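You operate a simulated robot arm through the tools that you are given. There is no shell and no other tool.

You run a simulated robot arm. Do the job below in one go: nothing can be reset, and whatever is moved stays where it is left.

## Task
Put things in order on the top of the white bench. At the end: the gold brass sleeve is on the brown pad box; the yellow chalk stands where the gold brass sleeve stood; the pin with yellow collar stands where the pale blue brush stood; the pale blue brush is on the red flanged stub; whatever was shut is shut again. Leave all else as you found it, and nothing knocked over.

It is judged by the outcome, as a careful person would: the job done as asked, and still so three seconds after it is handed in. It fails if anything else is knocked over, pushed out of place, dropped, spilled or broken.

## Robot
A 6-joint arm with a two-finger parallel gripper, fixed in place. Base frame: the origin is on the floor under the middle of its stand, x ahead of it, y to its left, z up; the work surface is at about z = 85. Readings come in cm, rad, newtons and seconds.
With the tool pointing down near the work surface it reaches from about 36 to 76 cm from the base axis. Its first joint turns from -1.152 to 1.152 rad. Payload 2.45 kg.
Tool frame: the origin (TCP) lies between the finger pads and is the grasp point; the fingertips stand 2.4 cm ahead of it; z points along the fingers, y is the line along which they close. The gripper opens to 6.8 cm. The fingers are 1.7 cm wide and 1 cm thick; the gripper's body (4 by 7 cm) begins 4.1 cm behind the TCP.
Orientation is told as [roll, pitch, yaw] about the base's x, y, z axes, in that order, counted from this pose: with the fingers straight down and closing along the base's y, the tool's x points along the base's -x, its y along +y and its z along -z.

## Interface
- The arm moves only by the tool drive_tool. Its argument "rows" is a list of rows, each a list of 2 entries, a list of its own where there are three numbers: the shift along the base's x, y, z in m, then the turn, a rotation vector about the base's x, y, z in rad. In form: [[[x, y, z], [rx, ry, rz]], ...]. A call has 1 to 20 rows; each row is the pose to reach, as a shift and turn from the pose commanded when the call began. "jaw" is the gripper command, from -1 (fully open) to 1 (shut), values between in proportion, set as the call begins (left out, the last holds). Rows are played at 5 a second. More than 5 cm and 0.15 rad between two rows, or a gripper value outside its range, and nothing of the call is played. A pose out of reach is approached as far as the arm can. The call stops where the force on the tool passes 40 N (or 10 N more than at its start, if that is more) or the arm is blocked; 0.2 s more then pass. The fingers move at their own pace (about 10.8 cm/s each) and stop on an object; they squeeze with about 22 N. The grip force told is the motor's: it shows also when the fingers shut on nothing. Time passes only in rows, and 0.2 s behind the last, so rows that repeat a pose let the fingers close. It gives the time, the measured TCP pose, the force on the tool (base axes), the opening and the grip force at its end, in the units of the frame above (readings bear some noise), with the torque about the TCP (base axes, N m) and any sound that the robot's microphone picked up.
- Cameras (640 x 400 px; columns grow to the right, rows downward): "scene" is fixed at [16.18, 40.05, 147.86]; the picture's right is [-0.75, -0.66, 0.00], its down [-0.34, 0.39, -0.85] and it looks along [0.56, -0.64, -0.52] (base axes); focal length 313 px, centre (320, 200). "wrist" rides on the gripper at [8.4, 1.1, -7.5] in the tool frame; the picture's right is [-0.13, 0.99, 0.00], its down [-0.60, -0.08, -0.79] and it looks along [-0.79, -0.10, 0.61] (tool axes); focal length 251 px, centre (320, 200). There is no depth. A picture from a camera that has moved, and an enlarged one, comes with that camera's place and axes in the base frame and with its lens. The place of the scene camera against the robot may be out by one fixed shift of up to 2.5 cm in any direction.
- camera(camera): a new picture of that camera. No time passes.
- close_up(camera, box): a new picture of the part [left, top, right, bottom] of that camera's present view, enlarged. No time passes.
- sign_off(): hands the job in; it is judged then, once.

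Nothing tells you positions but the pictures and the camera data. Unless the task says otherwise, let go and move clear before handing in.

The tools are called after "Emit:" as a command line: name --argument value ..., lists and objects as JSON in quotes. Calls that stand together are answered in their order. drive_tool: Moves the arm, as the interface text tells. Its arguments: {"type":"object","properties":{"rows":{"type":"array","items":{"type":"array"}},"jaw":{"type":"number"}},"required":["rows"]} The other tools are called the same way: camera (camera) takes a picture; close_up (camera, box) takes an enlarged picture of a part of a camera's view; sign_off () hands the job in.

At the start:

```text
time_s: 0.0
tool_pos: [46.5, -10.96, 119.7]
tcp_rot: [0.0, -0.002, 0.001]
force: [-0.1, -0.1, -1.1]
moment: [-0.02, 0.0, -0.04]
finger_gap: 6.83
grip_force: 0.0
```

scene: 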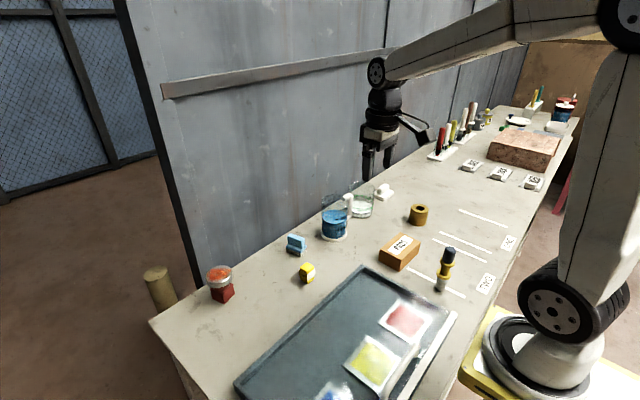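
wrist: 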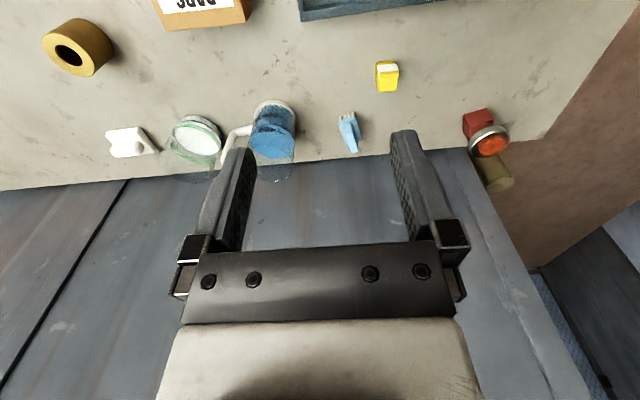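

I see a bench with a brown pad box, a gold sleeve, a yellow chalk, a pale blue brush, a red stub with flange, and a pin with a yellow collar. I'll look closer first before moving anything.

Emit:
close_up --camera "scene" --box '[180, 170, 340, 320]'

Emit:
close_up --camera "scene" --box '[360, 180, 520, 310]'

Emit:
close_up --camera "scene" --box '[420, 80, 600, 200]'

Emit:
close_up --camera "wrist" --box '[320, 40, 540, 200]'

Emit:
close_up --camera "wrist" --box '[0, 0, 320, 200]'

```text
2.67 times, centred on (260, 245) of scene
camera zoom: at [16.18, 40.05, 147.86], right [-0.75, -0.66, 0.0], down [-0.34, 0.39, -0.85], along [0.56, -0.64, -0.52], focal length 835 px, centre (480, 80)
```

zoom: 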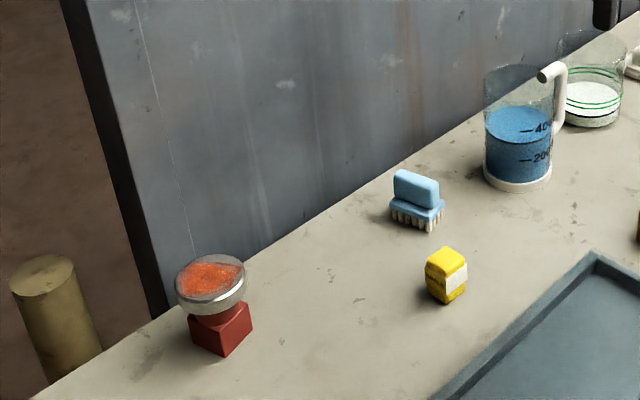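

```text
3.08 times, centred on (440, 245) of scene
camera zoom: at [16.18, 40.05, 147.86], right [-0.75, -0.66, 0.0], down [-0.34, 0.39, -0.85], along [0.56, -0.64, -0.52], focal length 963 px, centre (-49, 62)
```

zoom: 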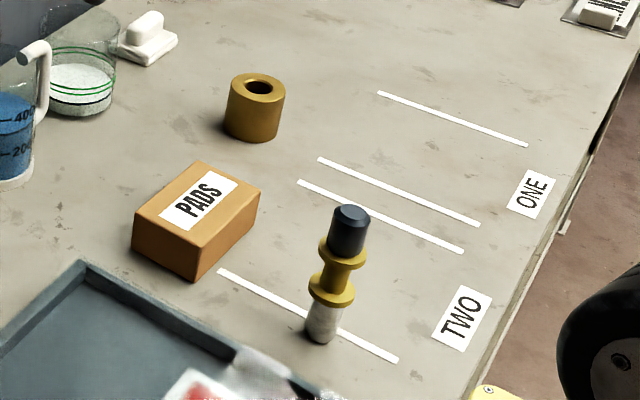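

```text
3.33 times, centred on (510, 140) of scene
camera zoom: at [16.18, 40.05, 147.86], right [-0.75, -0.66, 0.0], down [-0.34, 0.39, -0.85], along [0.56, -0.64, -0.52], focal length 1043 px, centre (-313, 400)
```

zoom: 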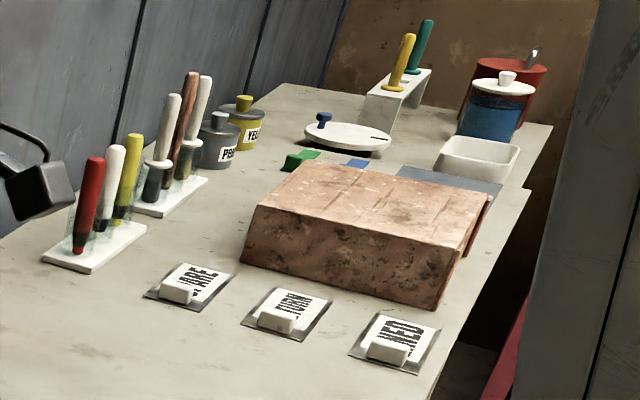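

```text
2.50 times, centred on (430, 120) of wrist
camera zoom: at [38.07, -9.92, 127.14], right [0.13, 0.99, 0.0], down [0.6, -0.08, 0.79], along [0.79, -0.1, -0.61], focal length 629 px, centre (45, 400)
```

zoom: 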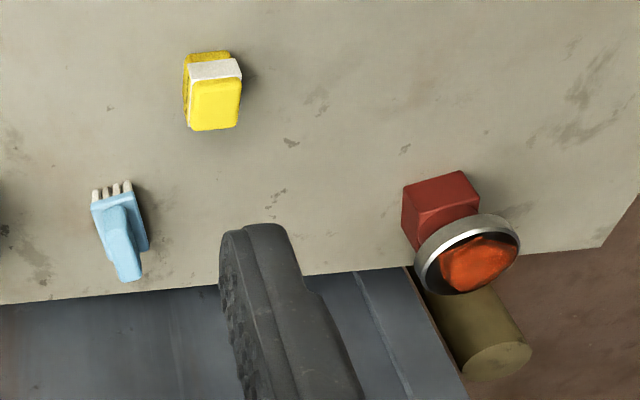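

```text
2.00 times, centred on (160, 100) of wrist
camera zoom: at [38.07, -9.92, 127.14], right [0.13, 0.99, 0.0], down [0.6, -0.08, 0.79], along [0.79, -0.1, -0.61], focal length 503 px, centre (640, 400)
```

zoom: 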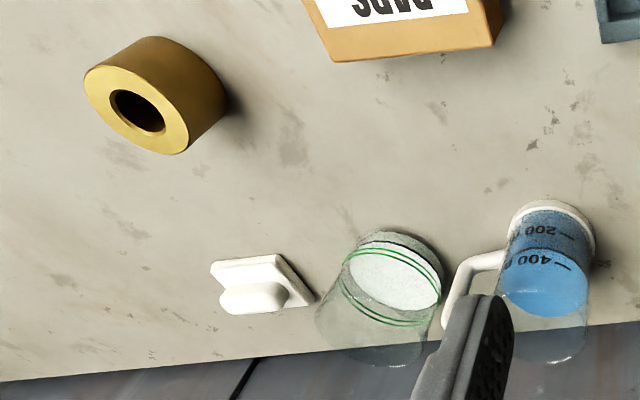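

I have rough positions: chalk about (59,-2), brush about (69,-8), red stub about (71,16), sleeve about (49,-47), pad box about (44,-27) and pin about (30,-23). Next I'll turn the wrist to look along -y and get the pin, box and sleeve in one accurate view.

Emit:
drive_tool --rows '[[[-0.008, 0.008, 0], [0, 0, -0.14]], [[-0.016, 0.016, 0], [0, 0, -0.28]], [[-0.024, 0.024, 0], [0, 0, -0.42]], [[-0.032, 0.032, 0], [0, 0, -0.56]], [[-0.04, 0.04, 0], [0, 0, -0.7]], [[-0.048, 0.048, 0], [0, 0, -0.84]], [[-0.056, 0.056, 0], [0, 0, -0.98]], [[-0.064, 0.064, 0], [0, 0, -1.12]], [[-0.072, 0.072, 0], [0, 0, -1.26]], [[-0.08, 0.08, 0], [0, 0, -1.4]], [[-0.085, 0.08, 0], [0, 0, -1.5]], [[-0.085, 0.08, 0], [0, 0, -1.5]]]'

Emit:
camera --camera "wrist"

Emit:
camera --camera "scene"

```text
time_s: 2.6
tool_pos: [37.98, -2.93, 119.59]
tcp_rot: [0.0, -0.005, -1.501]
force: [0.0, 0.2, 0.0]
moment: [0.02, 0.0, 0.02]
finger_gap: 6.8
grip_force: 0.0
```

```text
taken
camera wrist: at [38.47, 5.5, 127.08], right [1.0, -0.06, 0.0], down [-0.04, -0.61, 0.79], along [-0.05, -0.79, -0.61], focal length 251 px, centre (320, 200)
```

wrist: 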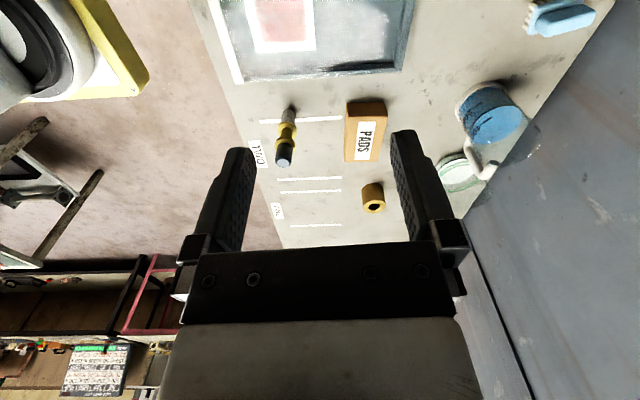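

```text
taken
```

scene: 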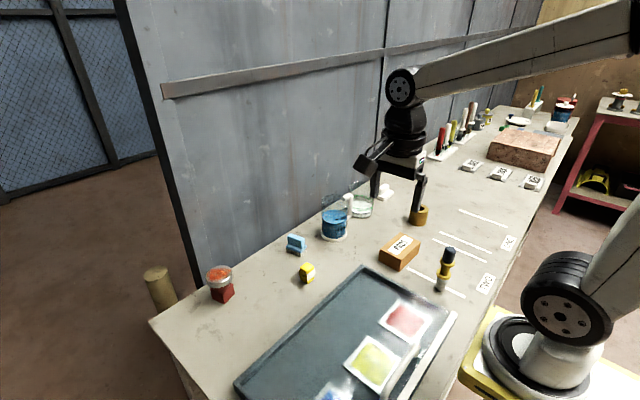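

Emit:
close_up --camera "wrist" --box '[240, 80, 400, 180]'

Emit:
close_up --camera "wrist" --box '[320, 80, 480, 220]'

Emit:
close_up --camera "scene" --box '[420, 235, 480, 300]'

Emit:
close_up --camera "scene" --box '[195, 255, 245, 310]'

Emit:
close_up --camera "scene" --box '[275, 225, 325, 290]'

```text
4.00 times, centred on (320, 130) of wrist
camera zoom: at [38.47, 5.5, 127.08], right [1.0, -0.06, 0.0], down [-0.04, -0.61, 0.79], along [-0.05, -0.79, -0.61], focal length 1006 px, centre (320, 480)
```

zoom: 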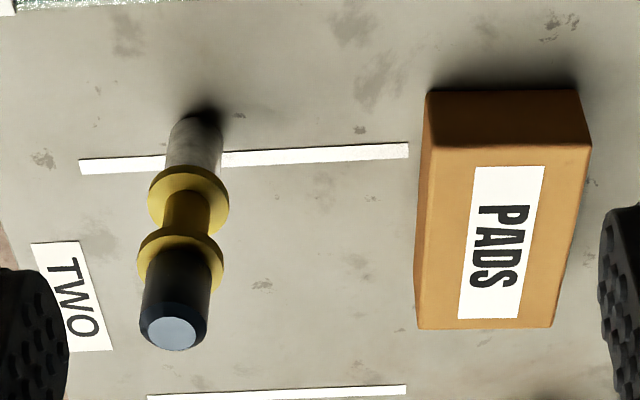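

```text
2.86 times, centred on (400, 150) of wrist
camera zoom: at [38.47, 5.5, 127.08], right [1.0, -0.06, 0.0], down [-0.04, -0.61, 0.79], along [-0.05, -0.79, -0.61], focal length 718 px, centre (91, 343)
```

zoom: 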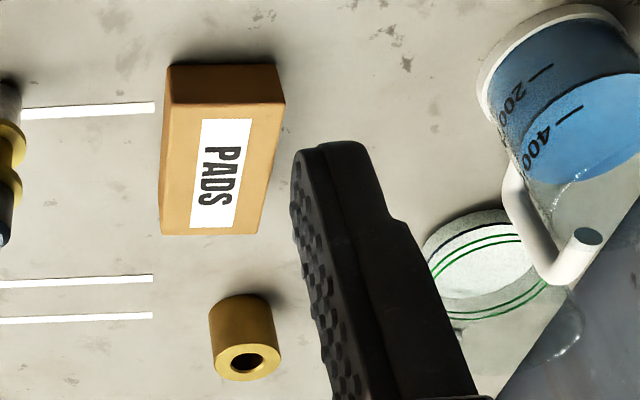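

```text
6.15 times, centred on (450, 268) of scene
camera zoom: at [16.18, 40.05, 147.86], right [-0.75, -0.66, 0.0], down [-0.34, 0.39, -0.85], along [0.56, -0.64, -0.52], focal length 1926 px, centre (-480, -215)
```

zoom: 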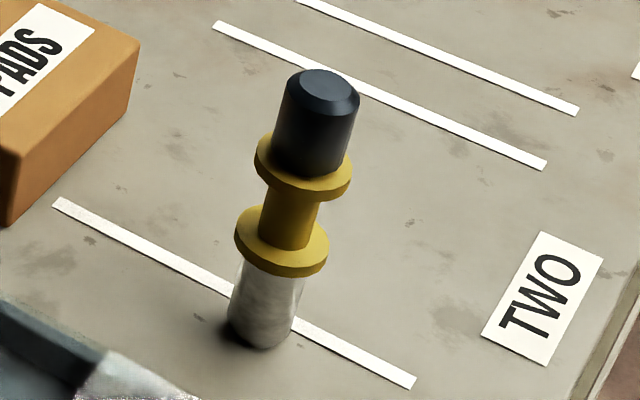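

```text
7.27 times, centred on (220, 282) of scene
camera zoom: at [16.18, 40.05, 147.86], right [-0.75, -0.66, 0.0], down [-0.34, 0.39, -0.85], along [0.56, -0.64, -0.52], focal length 2276 px, centre (1047, -400)
```

zoom: 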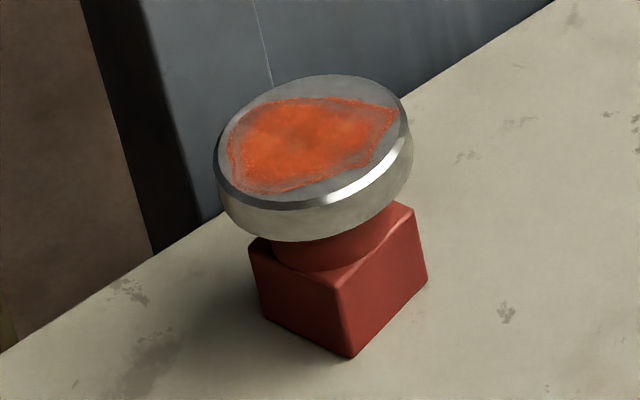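

```text
6.15 times, centred on (300, 258) of scene
camera zoom: at [16.18, 40.05, 147.86], right [-0.75, -0.66, 0.0], down [-0.34, 0.39, -0.85], along [0.56, -0.64, -0.52], focal length 1926 px, centre (443, -154)
```

zoom: 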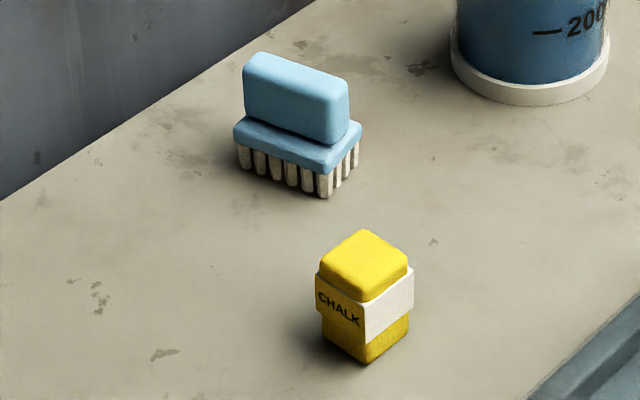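

The pin is at about (31,-22), roughly 13.5 cm tall with a black top I can grip. The box is about x 41.5–48.6, y -21 to -32 with its top near z=89, and the sleeve is near (49,-47). I'll move closer to the sleeve to measure it.

Emit:
drive_tool --rows '[[[0.011, -0.035, -0.01], [0, 0, 0]], [[0.022, -0.07, -0.02], [0, 0, 0]], [[0.033, -0.105, -0.03], [0, 0, 0]], [[0.044, -0.14, -0.05], [0, 0, 0]], [[0.055, -0.175, -0.07], [0, 0, 0]], [[0.066, -0.21, -0.09], [0, 0, 0]], [[0.077, -0.245, -0.11], [0, 0, 0]], [[0.088, -0.28, -0.13], [0, 0, 0]], [[0.099, -0.315, -0.15], [0, 0, 0]], [[0.11, -0.35, -0.16], [0, 0, 0]], [[0.11, -0.37, -0.16], [0, 0, 0]], [[0.11, -0.37, -0.16], [0, 0, 0]]]'

Emit:
camera --camera "wrist"

Emit:
close_up --camera "wrist" --box '[240, 80, 400, 180]'

```text
time_s: 5.2
tool_pos: [48.89, -40.04, 103.63]
tcp_rot: [0.001, -0.001, -1.499]
force: [0.3, -0.5, -0.8]
moment: [0.0, 0.02, 0.01]
finger_gap: 6.81
grip_force: 0.1
```

```text
taken
camera wrist: at [49.37, -31.59, 111.16], right [1.0, -0.06, 0.0], down [-0.04, -0.61, 0.79], along [-0.05, -0.79, -0.61], focal length 251 px, centre (320, 200)
```

wrist: 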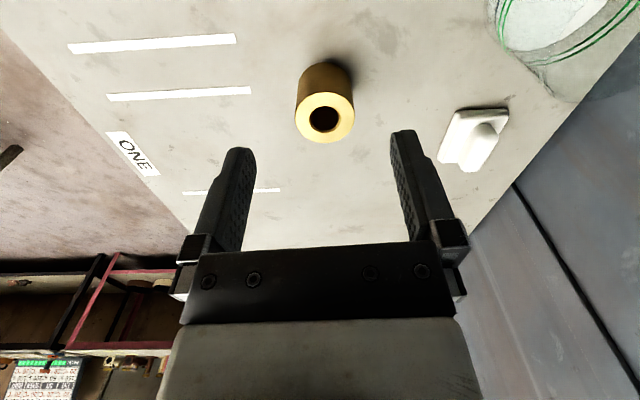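

```text
4.00 times, centred on (320, 130) of wrist
camera zoom: at [49.37, -31.59, 111.16], right [1.0, -0.06, 0.0], down [-0.04, -0.61, 0.79], along [-0.05, -0.79, -0.61], focal length 1006 px, centre (320, 480)
```

zoom: 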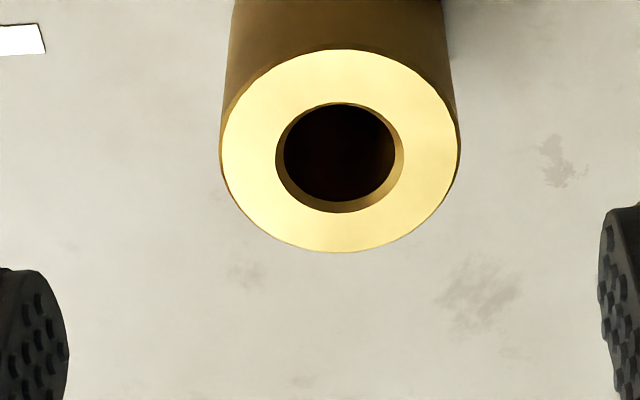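

The sleeve is centred near (48.95,-46.0), about 5.7 cm across and 5.5 cm tall, so it fits the open gripper. I'll hover just above it to check alignment.

Emit:
drive_tool --rows '[[[0, -0.03, -0.02], [0, 0, 0]], [[-0.0005, -0.06, -0.04], [0, 0, 0]], [[-0.0005, -0.0604, -0.065], [0, 0, 0]], [[-0.0005, -0.0604, -0.082], [0, 0, 0]], [[-0.0005, -0.0604, -0.082], [0, 0, 0]]]' --jaw -1

Emit:
camera --camera "wrist"

Emit:
close_up --camera "scene" --box '[340, 140, 500, 240]'

```text
time_s: 6.4
tool_pos: [48.87, -45.72, 95.43]
tcp_rot: [0.001, -0.004, -1.498]
force: [-0.4, 0.5, 0.3]
moment: [0.0, 0.02, 0.01]
finger_gap: 6.82
grip_force: 0.0
```

```text
taken
camera wrist: at [49.4, -37.29, 102.92], right [1.0, -0.06, 0.0], down [-0.04, -0.61, 0.79], along [-0.05, -0.79, -0.61], focal length 251 px, centre (320, 200)
```

wrist: 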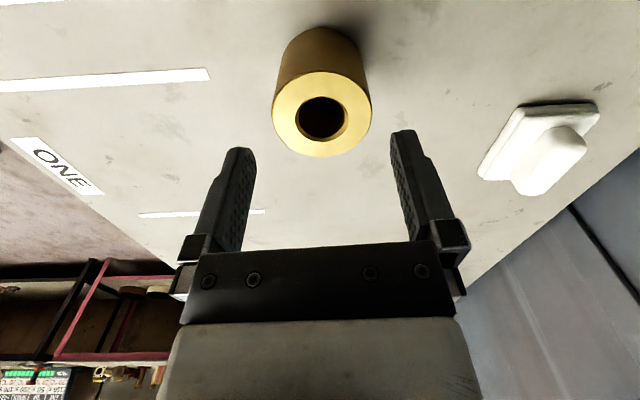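

```text
4.00 times, centred on (420, 190) of scene
camera zoom: at [16.18, 40.05, 147.86], right [-0.75, -0.66, 0.0], down [-0.34, 0.39, -0.85], along [0.56, -0.64, -0.52], focal length 1252 px, centre (-80, 240)
```

zoom: 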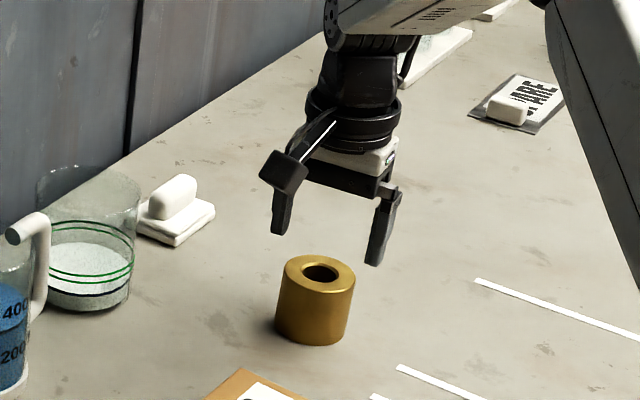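

The sleeve's centre works out at about (48.95,-46.1) with its top near z=90.3. I'll descend around it to z≈88 with the jaws open.

Emit:
drive_tool --rows '[[[0.0005, -0.001, 0], [0, 0, 0]], [[0.0005, -0.001, -0.01], [0, 0, 0]], [[0.0005, -0.001, -0.02], [0, 0, 0]], [[0.0005, -0.001, -0.03], [0, 0, 0]]]'

Emit:
camera --camera "wrist"

Emit:
close_up --camera "scene" --box '[380, 160, 460, 230]'

```text
time_s: 7.4
tool_pos: [48.8, -46.0, 92.45]
tcp_rot: [0.0, -0.004, -1.5]
force: [-0.4, 0.3, 0.4]
moment: [-0.03, 0.01, -0.01]
finger_gap: 6.81
grip_force: 0.0
```

```text
taken
camera wrist: at [49.31, -37.65, 99.94], right [1.0, -0.06, 0.0], down [-0.04, -0.61, 0.79], along [-0.05, -0.79, -0.61], focal length 251 px, centre (320, 200)
```

wrist: 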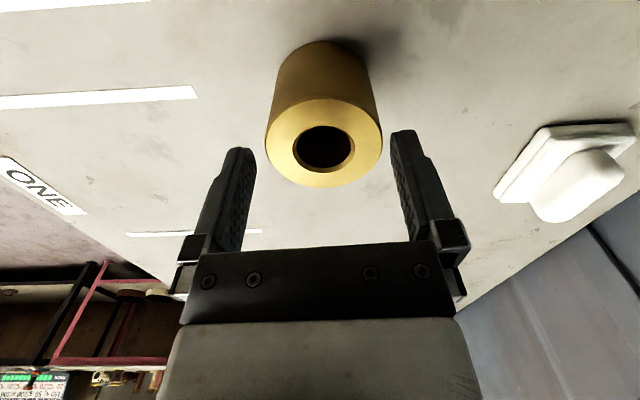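

```text
5.71 times, centred on (420, 195) of scene
camera zoom: at [16.18, 40.05, 147.86], right [-0.75, -0.66, 0.0], down [-0.34, 0.39, -0.85], along [0.56, -0.64, -0.52], focal length 1788 px, centre (-251, 229)
```

zoom: 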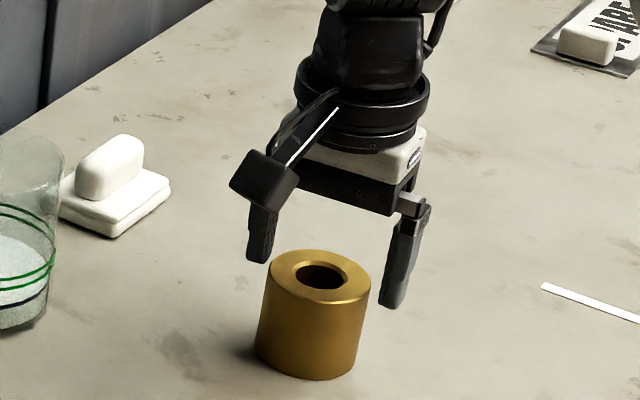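

The sleeve is centred between the fingers with clearance on both sides. I'll go down the last 4.3 cm and then close.

Emit:
drive_tool --rows '[[[0, 0, -0.01], [0, 0, 0]], [[0, 0, -0.02], [0, 0, 0]], [[0, 0, -0.03], [0, 0, 0]], [[0, 0, -0.043], [0, 0, 0]], [[0, 0, -0.043], [0, 0, 0]]]'

Emit:
camera --camera "wrist"

```text
time_s: 8.6
tool_pos: [48.85, -46.02, 87.89]
tcp_rot: [0.002, -0.002, -1.5]
force: [-0.7, -0.2, 0.5]
moment: [0.02, -0.02, -0.01]
finger_gap: 6.81
grip_force: 0.1
```

```text
taken
camera wrist: at [49.31, -37.58, 95.48], right [1.0, -0.06, 0.0], down [-0.04, -0.61, 0.8], along [-0.05, -0.79, -0.61], focal length 251 px, centre (320, 200)
```

wrist: 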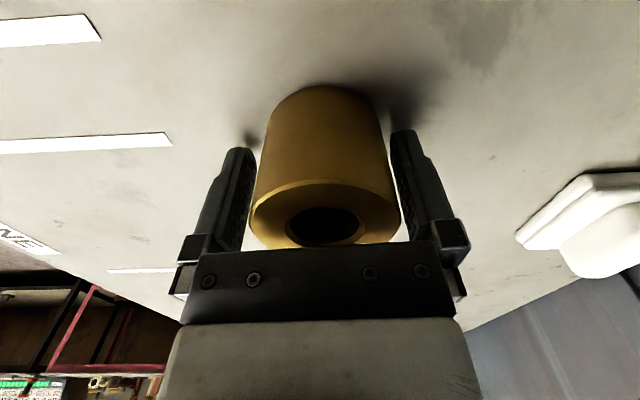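

The fingers straddle the sleeve. Closing now.

Emit:
drive_tool --rows '[[[0, 0, 0], [0, 0, 0]], [[0, 0, 0], [0, 0, 0]], [[0, 0, 0], [0, 0, 0]], [[0, 0, 0], [0, 0, 0]]]' --jaw 1

```text
time_s: 9.6
tool_pos: [48.83, -46.06, 87.87]
tcp_rot: [0.001, -0.004, -1.499]
force: [-0.1, 0.4, 0.2]
moment: [-0.03, 0.1, -0.04]
finger_gap: 5.02
grip_force: 21.9
```

Emit:
camera --camera "wrist"

Emit:
close_up --camera "scene" --box '[380, 160, 460, 230]'

```text
taken
camera wrist: at [49.31, -37.57, 95.48], right [1.0, -0.06, 0.0], down [-0.04, -0.61, 0.79], along [-0.05, -0.79, -0.61], focal length 251 px, centre (320, 200)
```

wrist: 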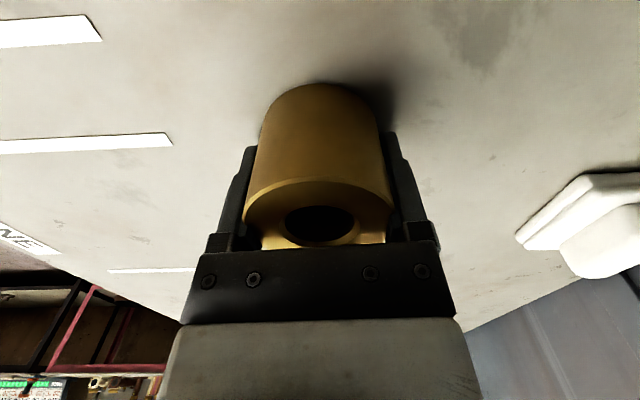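

```text
5.71 times, centred on (420, 195) of scene
camera zoom: at [16.18, 40.05, 147.85], right [-0.75, -0.66, 0.0], down [-0.34, 0.39, -0.85], along [0.56, -0.64, -0.52], focal length 1788 px, centre (-251, 229)
```

zoom: 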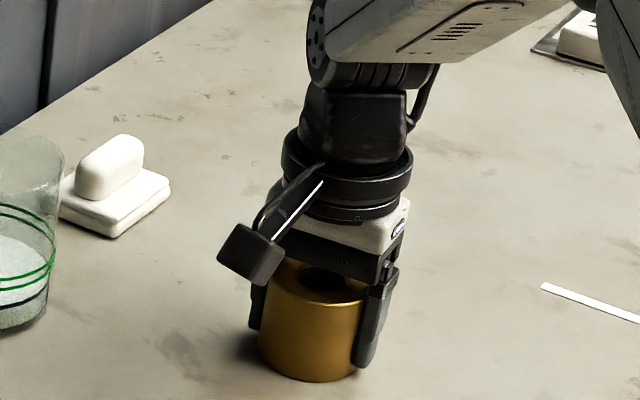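

The grip is firm (22 N) with little torque. I'll lift slowly and check that it holds.

Emit:
drive_tool --rows '[[[0, 0, 0.005], [0, 0, 0]], [[0, 0, 0.015], [0, 0, 0]], [[0, 0, 0.03], [0, 0, 0]], [[0, 0, 0.05], [0, 0, 0]], [[0, 0, 0.08], [0, 0, 0]], [[0, 0, 0.08], [0, 0, 0]]]'

Emit:
camera --camera "wrist"

Emit:
close_up --camera "scene" --box '[340, 130, 500, 230]'

```text
time_s: 11.0
tool_pos: [49.0, -46.32, 96.19]
tcp_rot: [0.0, -0.002, -1.498]
force: [-0.7, 0.5, -4.1]
moment: [-0.03, -0.03, -0.01]
finger_gap: 5.0
grip_force: 22.5
```

```text
taken
camera wrist: at [49.41, -37.78, 103.75], right [1.0, -0.06, 0.0], down [-0.04, -0.61, 0.79], along [-0.05, -0.79, -0.61], focal length 251 px, centre (320, 200)
```

wrist: 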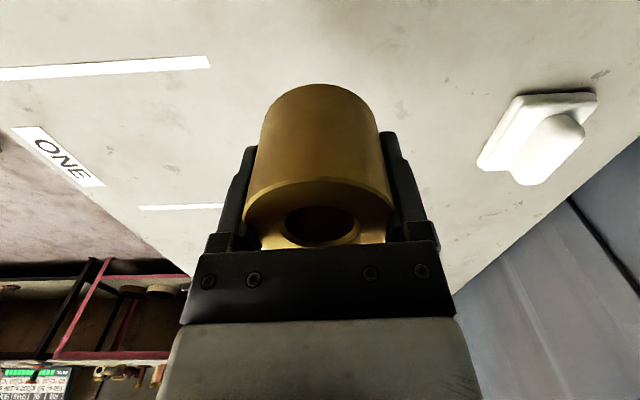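

```text
4.00 times, centred on (420, 180) of scene
camera zoom: at [16.18, 40.04, 147.86], right [-0.75, -0.66, 0.0], down [-0.34, 0.39, -0.85], along [0.56, -0.64, -0.52], focal length 1252 px, centre (-80, 280)
```

zoom: 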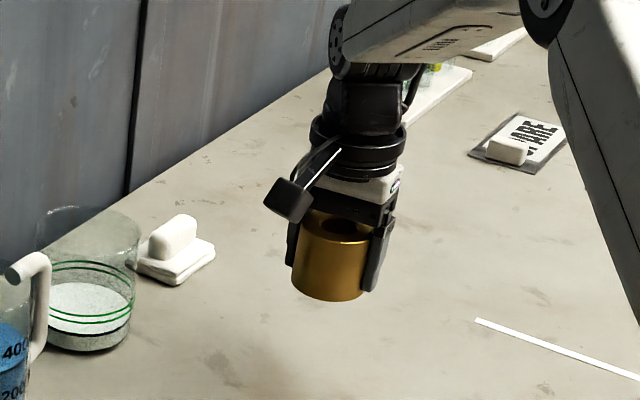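

The sleeve is held (about 0.4 kg) and upright. I'll carry it over the pad box at a safe height.

Emit:
drive_tool --rows '[[[0, 0, 0.02], [0, 0, 0]], [[-0.005, 0.025, 0.03], [0, 0, 0]], [[-0.011, 0.055, 0.03], [0, 0, 0]], [[-0.017, 0.085, 0.03], [0, 0, 0]], [[-0.023, 0.115, 0.03], [0, 0, 0]], [[-0.029, 0.145, 0.03], [0, 0, 0]], [[-0.035, 0.172, 0.03], [0, 0, 0]], [[-0.039, 0.19, 0.03], [0, 0, 0]], [[-0.04, 0.196, 0.03], [0, 0, 0]], [[-0.04, 0.196, 0.03], [0, 0, 0]], [[-0.04, 0.196, 0.015], [0, 0, 0]], [[-0.04, 0.196, 0.0], [0, 0, 0]], [[-0.04, 0.196, 0.0], [0, 0, 0]]]'

Emit:
camera --camera "wrist"

Emit:
close_up --camera "scene" --box '[340, 180, 500, 280]'

```text
time_s: 13.8
tool_pos: [45.0, -26.59, 95.98]
tcp_rot: [0.0, -0.003, -1.499]
force: [-0.1, -0.2, -3.1]
moment: [-0.02, -0.02, 0.02]
finger_gap: 5.01
grip_force: 22.1
```

```text
taken
camera wrist: at [45.47, -18.15, 103.59], right [1.0, -0.06, 0.0], down [-0.04, -0.61, 0.79], along [-0.05, -0.79, -0.61], focal length 251 px, centre (320, 200)
```

wrist: 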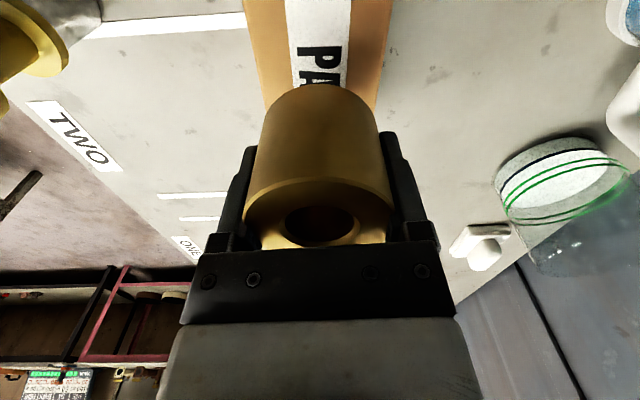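

```text
4.00 times, centred on (420, 230) of scene
camera zoom: at [16.18, 40.05, 147.86], right [-0.75, -0.66, 0.0], down [-0.34, 0.39, -0.85], along [0.56, -0.64, -0.52], focal length 1252 px, centre (-80, 80)
```

zoom: 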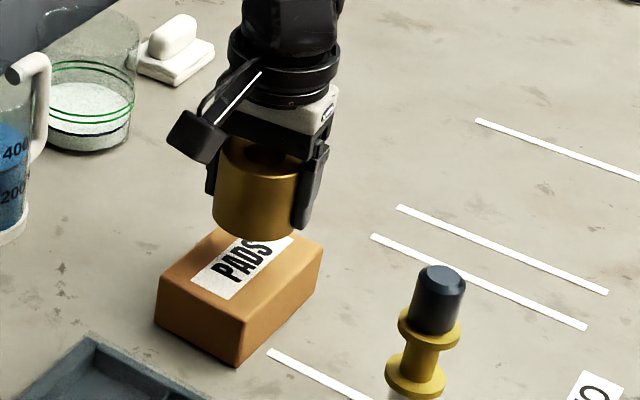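

The sleeve is centred over the box. I'll lower it to just above the lid, watching force.

Emit:
drive_tool --rows '[[[0, 0, -0.01], [0, 0, 0]], [[0, 0, -0.02], [0, 0, 0]], [[0, 0, -0.03], [0, 0, 0]], [[0, 0, -0.034], [0, 0, 0]], [[0, 0, -0.034], [0, 0, 0]]]'

Emit:
close_up --camera "scene" --box '[360, 200, 460, 280]'

Emit:
camera --camera "wrist"

```text
time_s: 15.0
tool_pos: [44.85, -26.7, 92.65]
tcp_rot: [-0.001, -0.003, -1.5]
force: [0.1, 0.2, -3.5]
moment: [0.0, 0.0, 0.0]
finger_gap: 5.0
grip_force: 21.9
```

```text
5.00 times, centred on (410, 240) of scene
camera zoom: at [16.18, 40.05, 147.86], right [-0.75, -0.66, 0.0], down [-0.34, 0.39, -0.85], along [0.56, -0.64, -0.52], focal length 1565 px, centre (-130, 0)
```

zoom: 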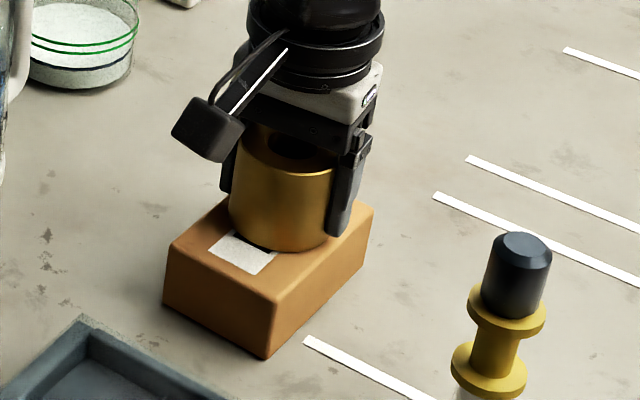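

```text
taken
camera wrist: at [45.42, -18.13, 100.14], right [1.0, -0.06, 0.0], down [-0.04, -0.61, 0.79], along [-0.05, -0.79, -0.61], focal length 251 px, centre (320, 200)
```

wrist: 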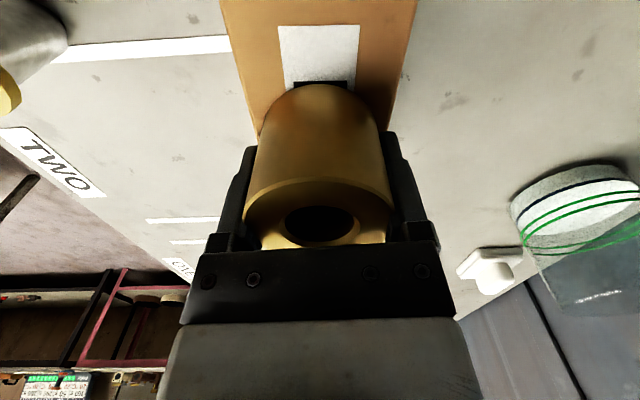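

Emit:
drive_tool --rows '[[[0, 0, -0.002], [0, 0, 0]], [[0, 0, -0.004], [0, 0, 0]], [[0, 0, -0.004], [0, 0, 0]]]'

```text
time_s: 15.8
tool_pos: [44.9, -26.57, 92.26]
tcp_rot: [0.002, -0.003, -1.499]
force: [-7.1, -0.1, 14.2]
moment: [-0.08, 0.45, -0.01]
finger_gap: 5.01
grip_force: 21.9
```

It has made contact with about 18 N. I'll ease up a little so it just rests, then check before releasing.

Emit:
drive_tool --rows '[[[0, 0, 0.001], [0, 0, 0]], [[0, 0, 0.001], [0, 0, 0]]]'

Emit:
close_up --camera "scene" --box '[370, 210, 450, 275]'

Emit:
close_up --camera "wrist" --box '[220, 0, 420, 160]'

```text
time_s: 16.4
tool_pos: [45.01, -26.54, 92.25]
tcp_rot: [0.001, -0.003, -1.498]
force: [0.7, -0.9, -1.4]
moment: [-0.1, -0.04, 0.07]
finger_gap: 5.01
grip_force: 22.1
```

```text
6.15 times, centred on (410, 242) of scene
camera zoom: at [16.18, 40.05, 147.86], right [-0.75, -0.66, 0.0], down [-0.34, 0.39, -0.85], along [0.56, -0.64, -0.52], focal length 1926 px, centre (-234, -62)
```

zoom: 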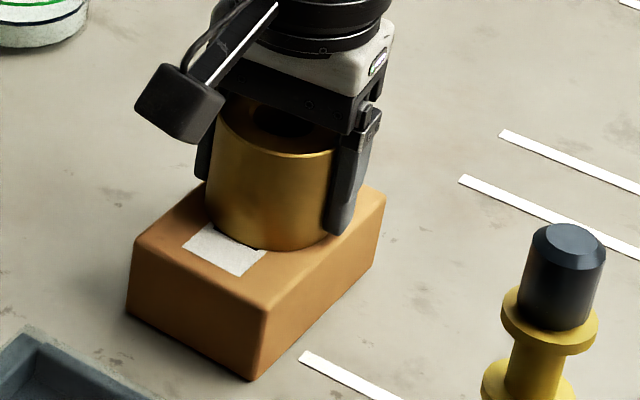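

```text
2.50 times, centred on (320, 80) of wrist
camera zoom: at [45.48, -18.09, 99.88], right [1.0, -0.06, 0.0], down [-0.04, -0.61, 0.79], along [-0.05, -0.79, -0.61], focal length 629 px, centre (320, 500)
```

zoom: 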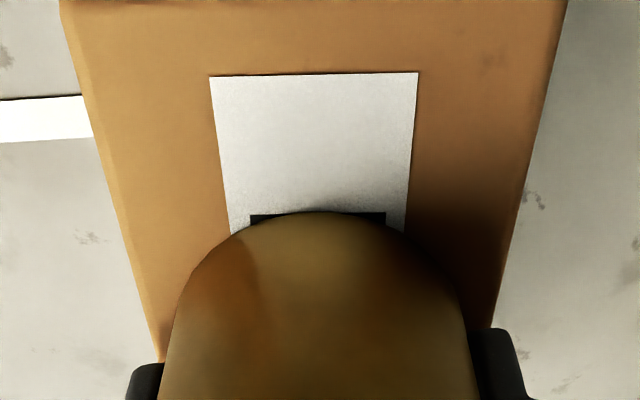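

It's resting lightly on the box. Releasing, then going straight up.

Emit:
drive_tool --rows '[[[0, 0, 0], [0, 0, 0]], [[0, 0, 0], [0, 0, 0]], [[0, 0, 0], [0, 0, 0]]]' --jaw -1

Emit:
drive_tool --rows '[[[0, 0, 0.01], [0, 0, 0]], [[0, 0, 0.02], [0, 0, 0]], [[0, 0, 0.04], [0, 0, 0]], [[0, 0, 0.07], [0, 0, 0]], [[0, 0, 0.1], [0, 0, 0]], [[0, 0, 0.13], [0, 0, 0]]]'

Emit:
camera --camera "wrist"

Emit:
close_up --camera "scene" --box '[340, 180, 500, 280]'

```text
time_s: 17.2
tool_pos: [45.09, -26.53, 92.42]
tcp_rot: [0.001, -0.004, -1.498]
force: [0.0, 0.5, -0.6]
moment: [-0.01, -0.01, 0.02]
finger_gap: 6.81
grip_force: 0.0
```

```text
time_s: 18.6
tool_pos: [44.97, -26.41, 105.45]
tcp_rot: [0.0, -0.003, -1.499]
force: [-0.8, 0.5, -0.2]
moment: [0.02, -0.01, 0.03]
finger_gap: 6.8
grip_force: 0.0
```

```text
taken
camera wrist: at [45.53, -17.99, 112.86], right [1.0, -0.06, 0.0], down [-0.04, -0.61, 0.79], along [-0.05, -0.79, -0.61], focal length 251 px, centre (320, 200)
```

wrist: 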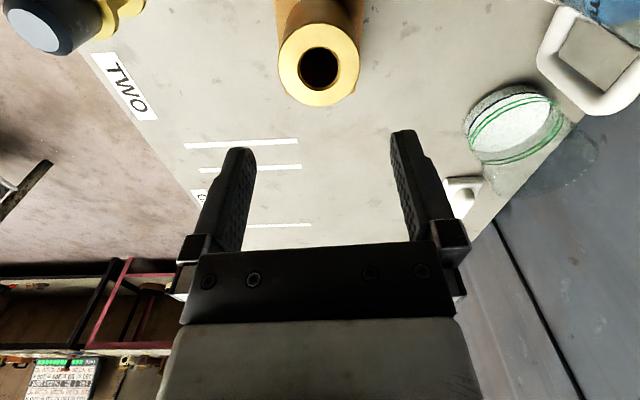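

```text
4.00 times, centred on (420, 230) of scene
camera zoom: at [16.18, 40.05, 147.85], right [-0.75, -0.66, 0.0], down [-0.34, 0.39, -0.85], along [0.56, -0.64, -0.52], focal length 1252 px, centre (-80, 80)
```

zoom: 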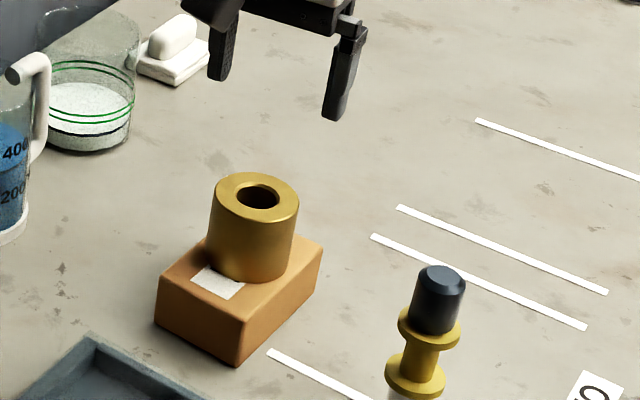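

The sleeve now stands squarely on the pad box. Next is the chalk near (59,-2): I'll turn the wrist back to yaw 0 and look at it from close range.

Emit:
drive_tool --rows '[[[0, 0, 0.03], [0, 0, 0.1]], [[0.005, 0.02, 0.04], [0, 0, 0.24]], [[0.011, 0.043, 0.04], [0, 0, 0.38]], [[0.017, 0.066, 0.04], [0, 0, 0.52]], [[0.023, 0.089, 0.04], [0, 0, 0.66]], [[0.029, 0.112, 0.04], [0, 0, 0.8]], [[0.035, 0.135, 0.04], [0, 0, 0.94]], [[0.041, 0.158, 0.04], [0, 0, 1.08]], [[0.047, 0.181, 0.035], [0, 0, 1.22]], [[0.053, 0.205, 0.03], [0, 0, 1.36]], [[0.06, 0.235, 0.02], [0, 0, 1.5]], [[0.06, 0.235, 0.02], [0, 0, 1.5]]]'

Emit:
camera --camera "wrist"

Emit:
close_up --camera "wrist" --box '[200, 0, 420, 140]'

```text
time_s: 21.2
tool_pos: [50.92, -3.0, 107.26]
tcp_rot: [0.0, -0.004, 0.001]
force: [-1.2, 0.3, -0.3]
moment: [-0.04, 0.02, 0.02]
finger_gap: 6.82
grip_force: 0.0
```

```text
taken
camera wrist: at [42.62, -1.95, 114.79], right [0.13, 0.99, 0.0], down [0.6, -0.08, 0.79], along [0.79, -0.1, -0.61], focal length 251 px, centre (320, 200)
```

wrist: 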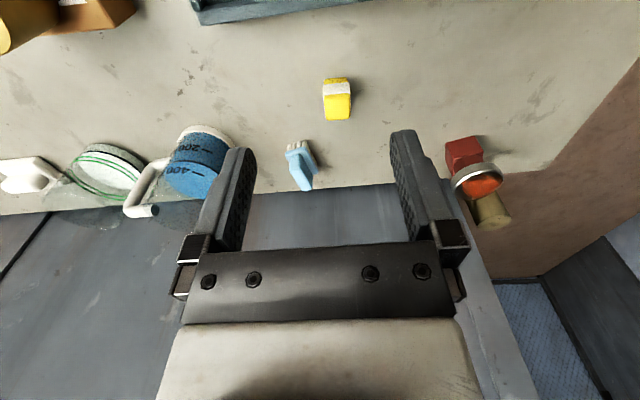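

```text
2.86 times, centred on (310, 70) of wrist
camera zoom: at [42.62, -1.95, 114.79], right [0.13, 0.99, 0.0], down [0.6, -0.08, 0.79], along [0.79, -0.1, -0.61], focal length 718 px, centre (349, 571)
```

zoom: 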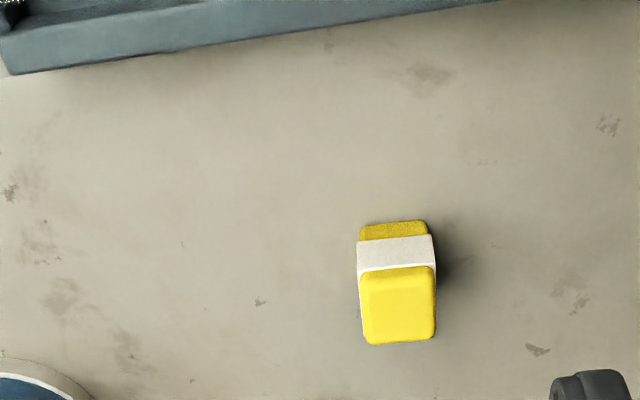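

The chalk is near (59.4,-2.05), about 2.9 × 3.2 × 3.6 cm, almost square to the base axes. I'll hover above it and verify.

Emit:
drive_tool --rows '[[[0.03, 0.004, -0.03], [0, 0, 0]], [[0.06, 0.008, -0.06], [0, 0, 0]], [[0.084, 0.0095, -0.09], [0, 0, 0]], [[0.084, 0.0095, -0.12], [0, 0, 0]], [[0.084, 0.0095, -0.13], [0, 0, 0]], [[0.084, 0.0095, -0.13], [0, 0, 0]], [[0.084, 0.0095, -0.13], [0, 0, 0]]]'

Emit:
camera --camera "wrist"

Emit:
close_up --camera "scene" --box '[260, 220, 360, 300]'

```text
time_s: 22.8
tool_pos: [59.48, -2.0, 94.39]
tcp_rot: [-0.001, -0.004, 0.0]
force: [-0.6, -0.1, 0.3]
moment: [0.0, -0.01, -0.01]
finger_gap: 6.81
grip_force: 0.0
```

```text
taken
camera wrist: at [51.07, -0.99, 101.84], right [0.13, 0.99, 0.0], down [0.6, -0.08, 0.79], along [0.79, -0.1, -0.61], focal length 251 px, centre (320, 200)
```

wrist: 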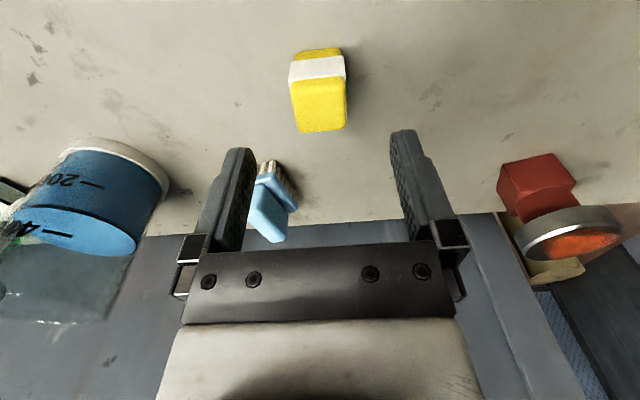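

```text
5.00 times, centred on (310, 260) of scene
camera zoom: at [16.18, 40.05, 147.86], right [-0.75, -0.66, 0.0], down [-0.34, 0.39, -0.85], along [0.56, -0.64, -0.52], focal length 1565 px, centre (370, -100)
```

zoom: 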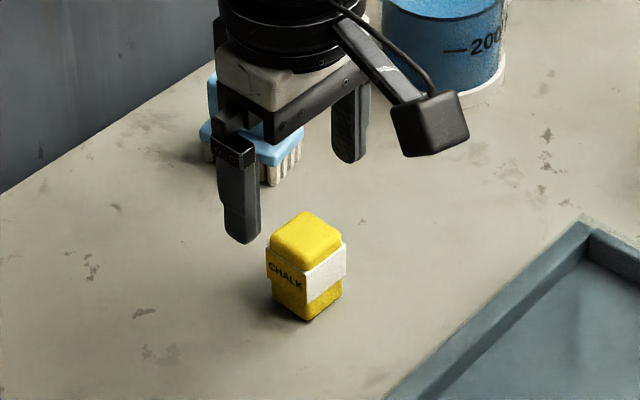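

The chalk is centred under the open fingers. I'll descend and grip.

Emit:
drive_tool --rows '[[[-0.0005, -0.001, -0.015], [0, 0, 0]], [[-0.0005, -0.001, -0.03], [0, 0, 0]], [[-0.0005, -0.001, -0.045], [0, 0, 0]], [[-0.0005, -0.001, -0.057], [0, 0, 0]], [[-0.0005, -0.001, -0.065], [0, 0, 0]], [[-0.0005, -0.001, -0.065], [0, 0, 0]]]'

Emit:
drive_tool --rows '[[[0, 0, 0], [0, 0, 0]], [[0, 0, 0], [0, 0, 0]], [[0, 0, 0], [0, 0, 0]], [[0, 0, 0], [0, 0, 0]]]' --jaw 1

Emit:
camera --camera "wrist"

Emit:
close_up --camera "scene" --box '[260, 220, 360, 300]'

```text
time_s: 24.2
tool_pos: [59.38, -2.13, 87.95]
tcp_rot: [0.002, -0.004, 0.001]
force: [0.0, -0.2, -0.3]
moment: [0.02, -0.03, -0.03]
finger_gap: 6.79
grip_force: 0.1
```

```text
time_s: 25.2
tool_pos: [59.29, -2.22, 87.98]
tcp_rot: [-0.001, -0.004, -0.001]
force: [-0.1, -0.1, 0.5]
moment: [0.0, -0.05, -0.01]
finger_gap: 2.88
grip_force: 22.2
```

```text
taken
camera wrist: at [50.93, -1.11, 95.49], right [0.13, 0.99, 0.0], down [0.6, -0.08, 0.79], along [0.79, -0.1, -0.61], focal length 251 px, centre (320, 200)
```

wrist: 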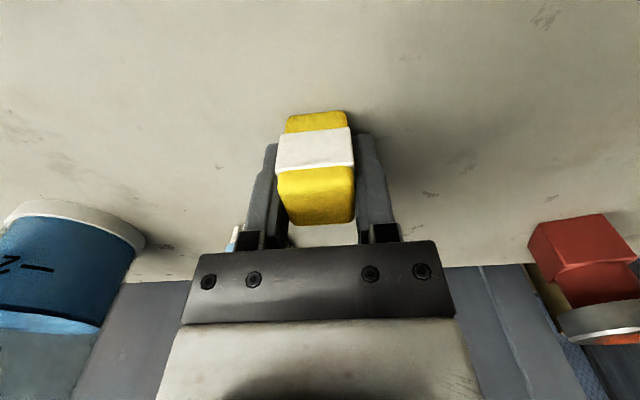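

```text
5.00 times, centred on (310, 260) of scene
camera zoom: at [16.18, 40.05, 147.86], right [-0.75, -0.66, 0.0], down [-0.34, 0.39, -0.85], along [0.56, -0.64, -0.52], focal length 1565 px, centre (370, -100)
```

zoom: 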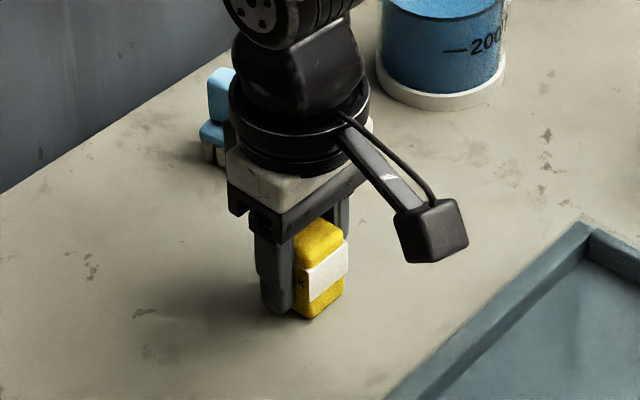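

The chalk is gripped across 2.9 cm. I'll lift it high and carry it over to the sleeve's old spot at (48.95,-46.0).

Emit:
drive_tool --rows '[[[0, 0, 0.01], [0, 0, 0]], [[0, 0, 0.04], [0, 0, 0]], [[0, 0, 0.08], [0, 0, 0]], [[0, 0, 0.12], [0, 0, 0]], [[0, 0, 0.16], [0, 0, 0]], [[0, 0, 0.19], [0, 0, 0]], [[-0.009, -0.038, 0.19], [0, 0, 0]], [[-0.018, -0.078, 0.19], [0, 0, 0]], [[-0.028, -0.118, 0.19], [0, 0, 0]], [[-0.037, -0.158, 0.19], [0, 0, 0]], [[-0.047, -0.198, 0.19], [0, 0, 0]], [[-0.056, -0.238, 0.19], [0, 0, 0]], [[-0.066, -0.278, 0.19], [0, 0, 0]], [[-0.075, -0.318, 0.19], [0, 0, 0]], [[-0.085, -0.358, 0.19], [0, 0, 0]], [[-0.094, -0.398, 0.19], [0, 0, 0]], [[-0.1, -0.425, 0.19], [0, 0, 0]], [[-0.104, -0.4385, 0.19], [0, 0, 0]], [[-0.104, -0.4385, 0.19], [0, 0, 0]]]'

Emit:
camera --camera "wrist"

Emit:
camera --camera "scene"

```text
time_s: 29.2
tool_pos: [48.77, -46.14, 106.72]
tcp_rot: [0.001, -0.004, 0.001]
force: [0.3, -0.6, -0.4]
moment: [0.01, 0.0, -0.01]
finger_gap: 2.87
grip_force: 22.0
```

```text
taken
camera wrist: at [40.35, -44.98, 114.26], right [0.13, 0.99, 0.0], down [0.6, -0.08, 0.79], along [0.79, -0.1, -0.61], focal length 251 px, centre (320, 200)
```

wrist: 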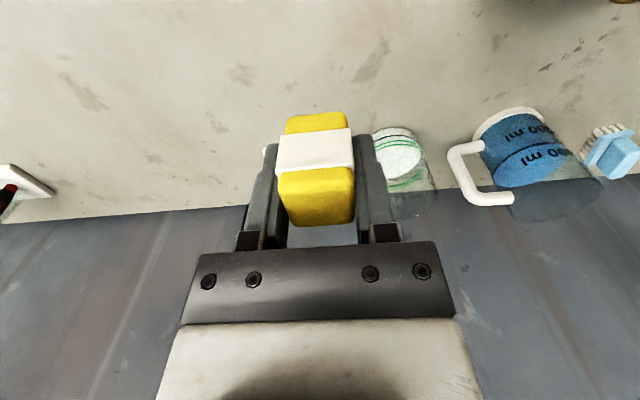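

```text
taken
```

scene: 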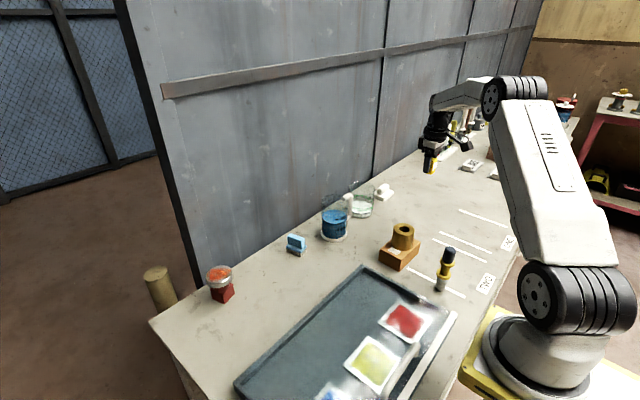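

I'm over the sleeve's old place. Lowering to just above the bench.

Emit:
drive_tool --rows '[[[0, 0, -0.03], [0, 0, 0]], [[0, 0, -0.07], [0, 0, 0]], [[0, 0, -0.11], [0, 0, 0]], [[0, 0, -0.145], [0, 0, 0]], [[0, 0, -0.165], [0, 0, 0]], [[0, 0, -0.178], [0, 0, 0]], [[0, 0, -0.184], [0, 0, 0]], [[0, 0, -0.184], [0, 0, 0]]]'

Emit:
camera --camera "wrist"

Emit:
close_up --camera "scene" --box '[380, 160, 460, 230]'

```text
time_s: 31.0
tool_pos: [48.66, -46.12, 88.58]
tcp_rot: [0.0, -0.003, 0.001]
force: [-0.3, 0.1, -0.5]
moment: [-0.02, 0.0, -0.01]
finger_gap: 2.84
grip_force: 22.1
```

```text
taken
camera wrist: at [40.31, -44.98, 96.1], right [0.13, 0.99, 0.0], down [0.6, -0.08, 0.79], along [0.79, -0.1, -0.61], focal length 251 px, centre (320, 200)
```

wrist: 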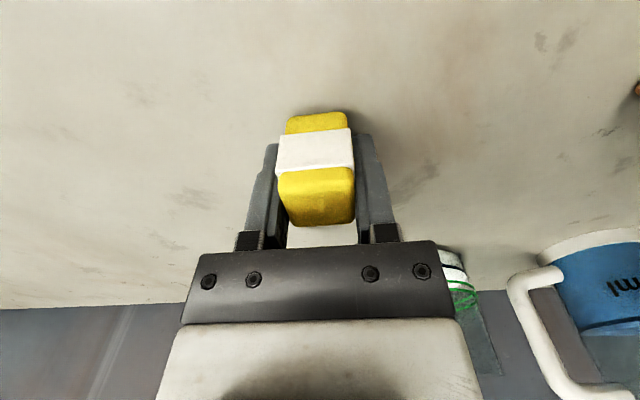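

```text
5.71 times, centred on (420, 195) of scene
camera zoom: at [16.18, 40.05, 147.86], right [-0.75, -0.66, 0.0], down [-0.34, 0.39, -0.85], along [0.56, -0.64, -0.52], focal length 1788 px, centre (-251, 229)
```

zoom: 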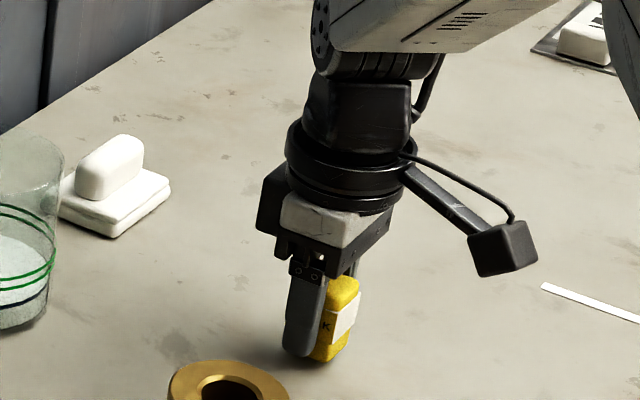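

It's about 0.3 cm off in x, so I'll nudge and set it down in small steps.

Emit:
drive_tool --rows '[[[0.002, 0.001, 0], [0, 0, 0]], [[0.002, 0.001, -0.002], [0, 0, 0]], [[0.002, 0.001, -0.005], [0, 0, 0]], [[0.002, 0.001, -0.005], [0, 0, 0]]]'

```text
time_s: 32.0
tool_pos: [49.18, -45.89, 88.1]
tcp_rot: [-0.001, -0.004, -0.001]
force: [0.6, 0.2, -1.1]
moment: [0.0, -0.02, -0.02]
finger_gap: 2.85
grip_force: 21.9
```

Emit:
drive_tool --rows '[[[0, 0, -0.001], [0, 0, 0]], [[0, 0, -0.001], [0, 0, 0]]]'

```text
time_s: 32.6
tool_pos: [49.0, -45.85, 87.94]
tcp_rot: [0.001, -0.003, 0.0]
force: [-2.1, 2.1, 5.8]
moment: [0.06, 0.06, -0.03]
finger_gap: 2.87
grip_force: 22.2
```

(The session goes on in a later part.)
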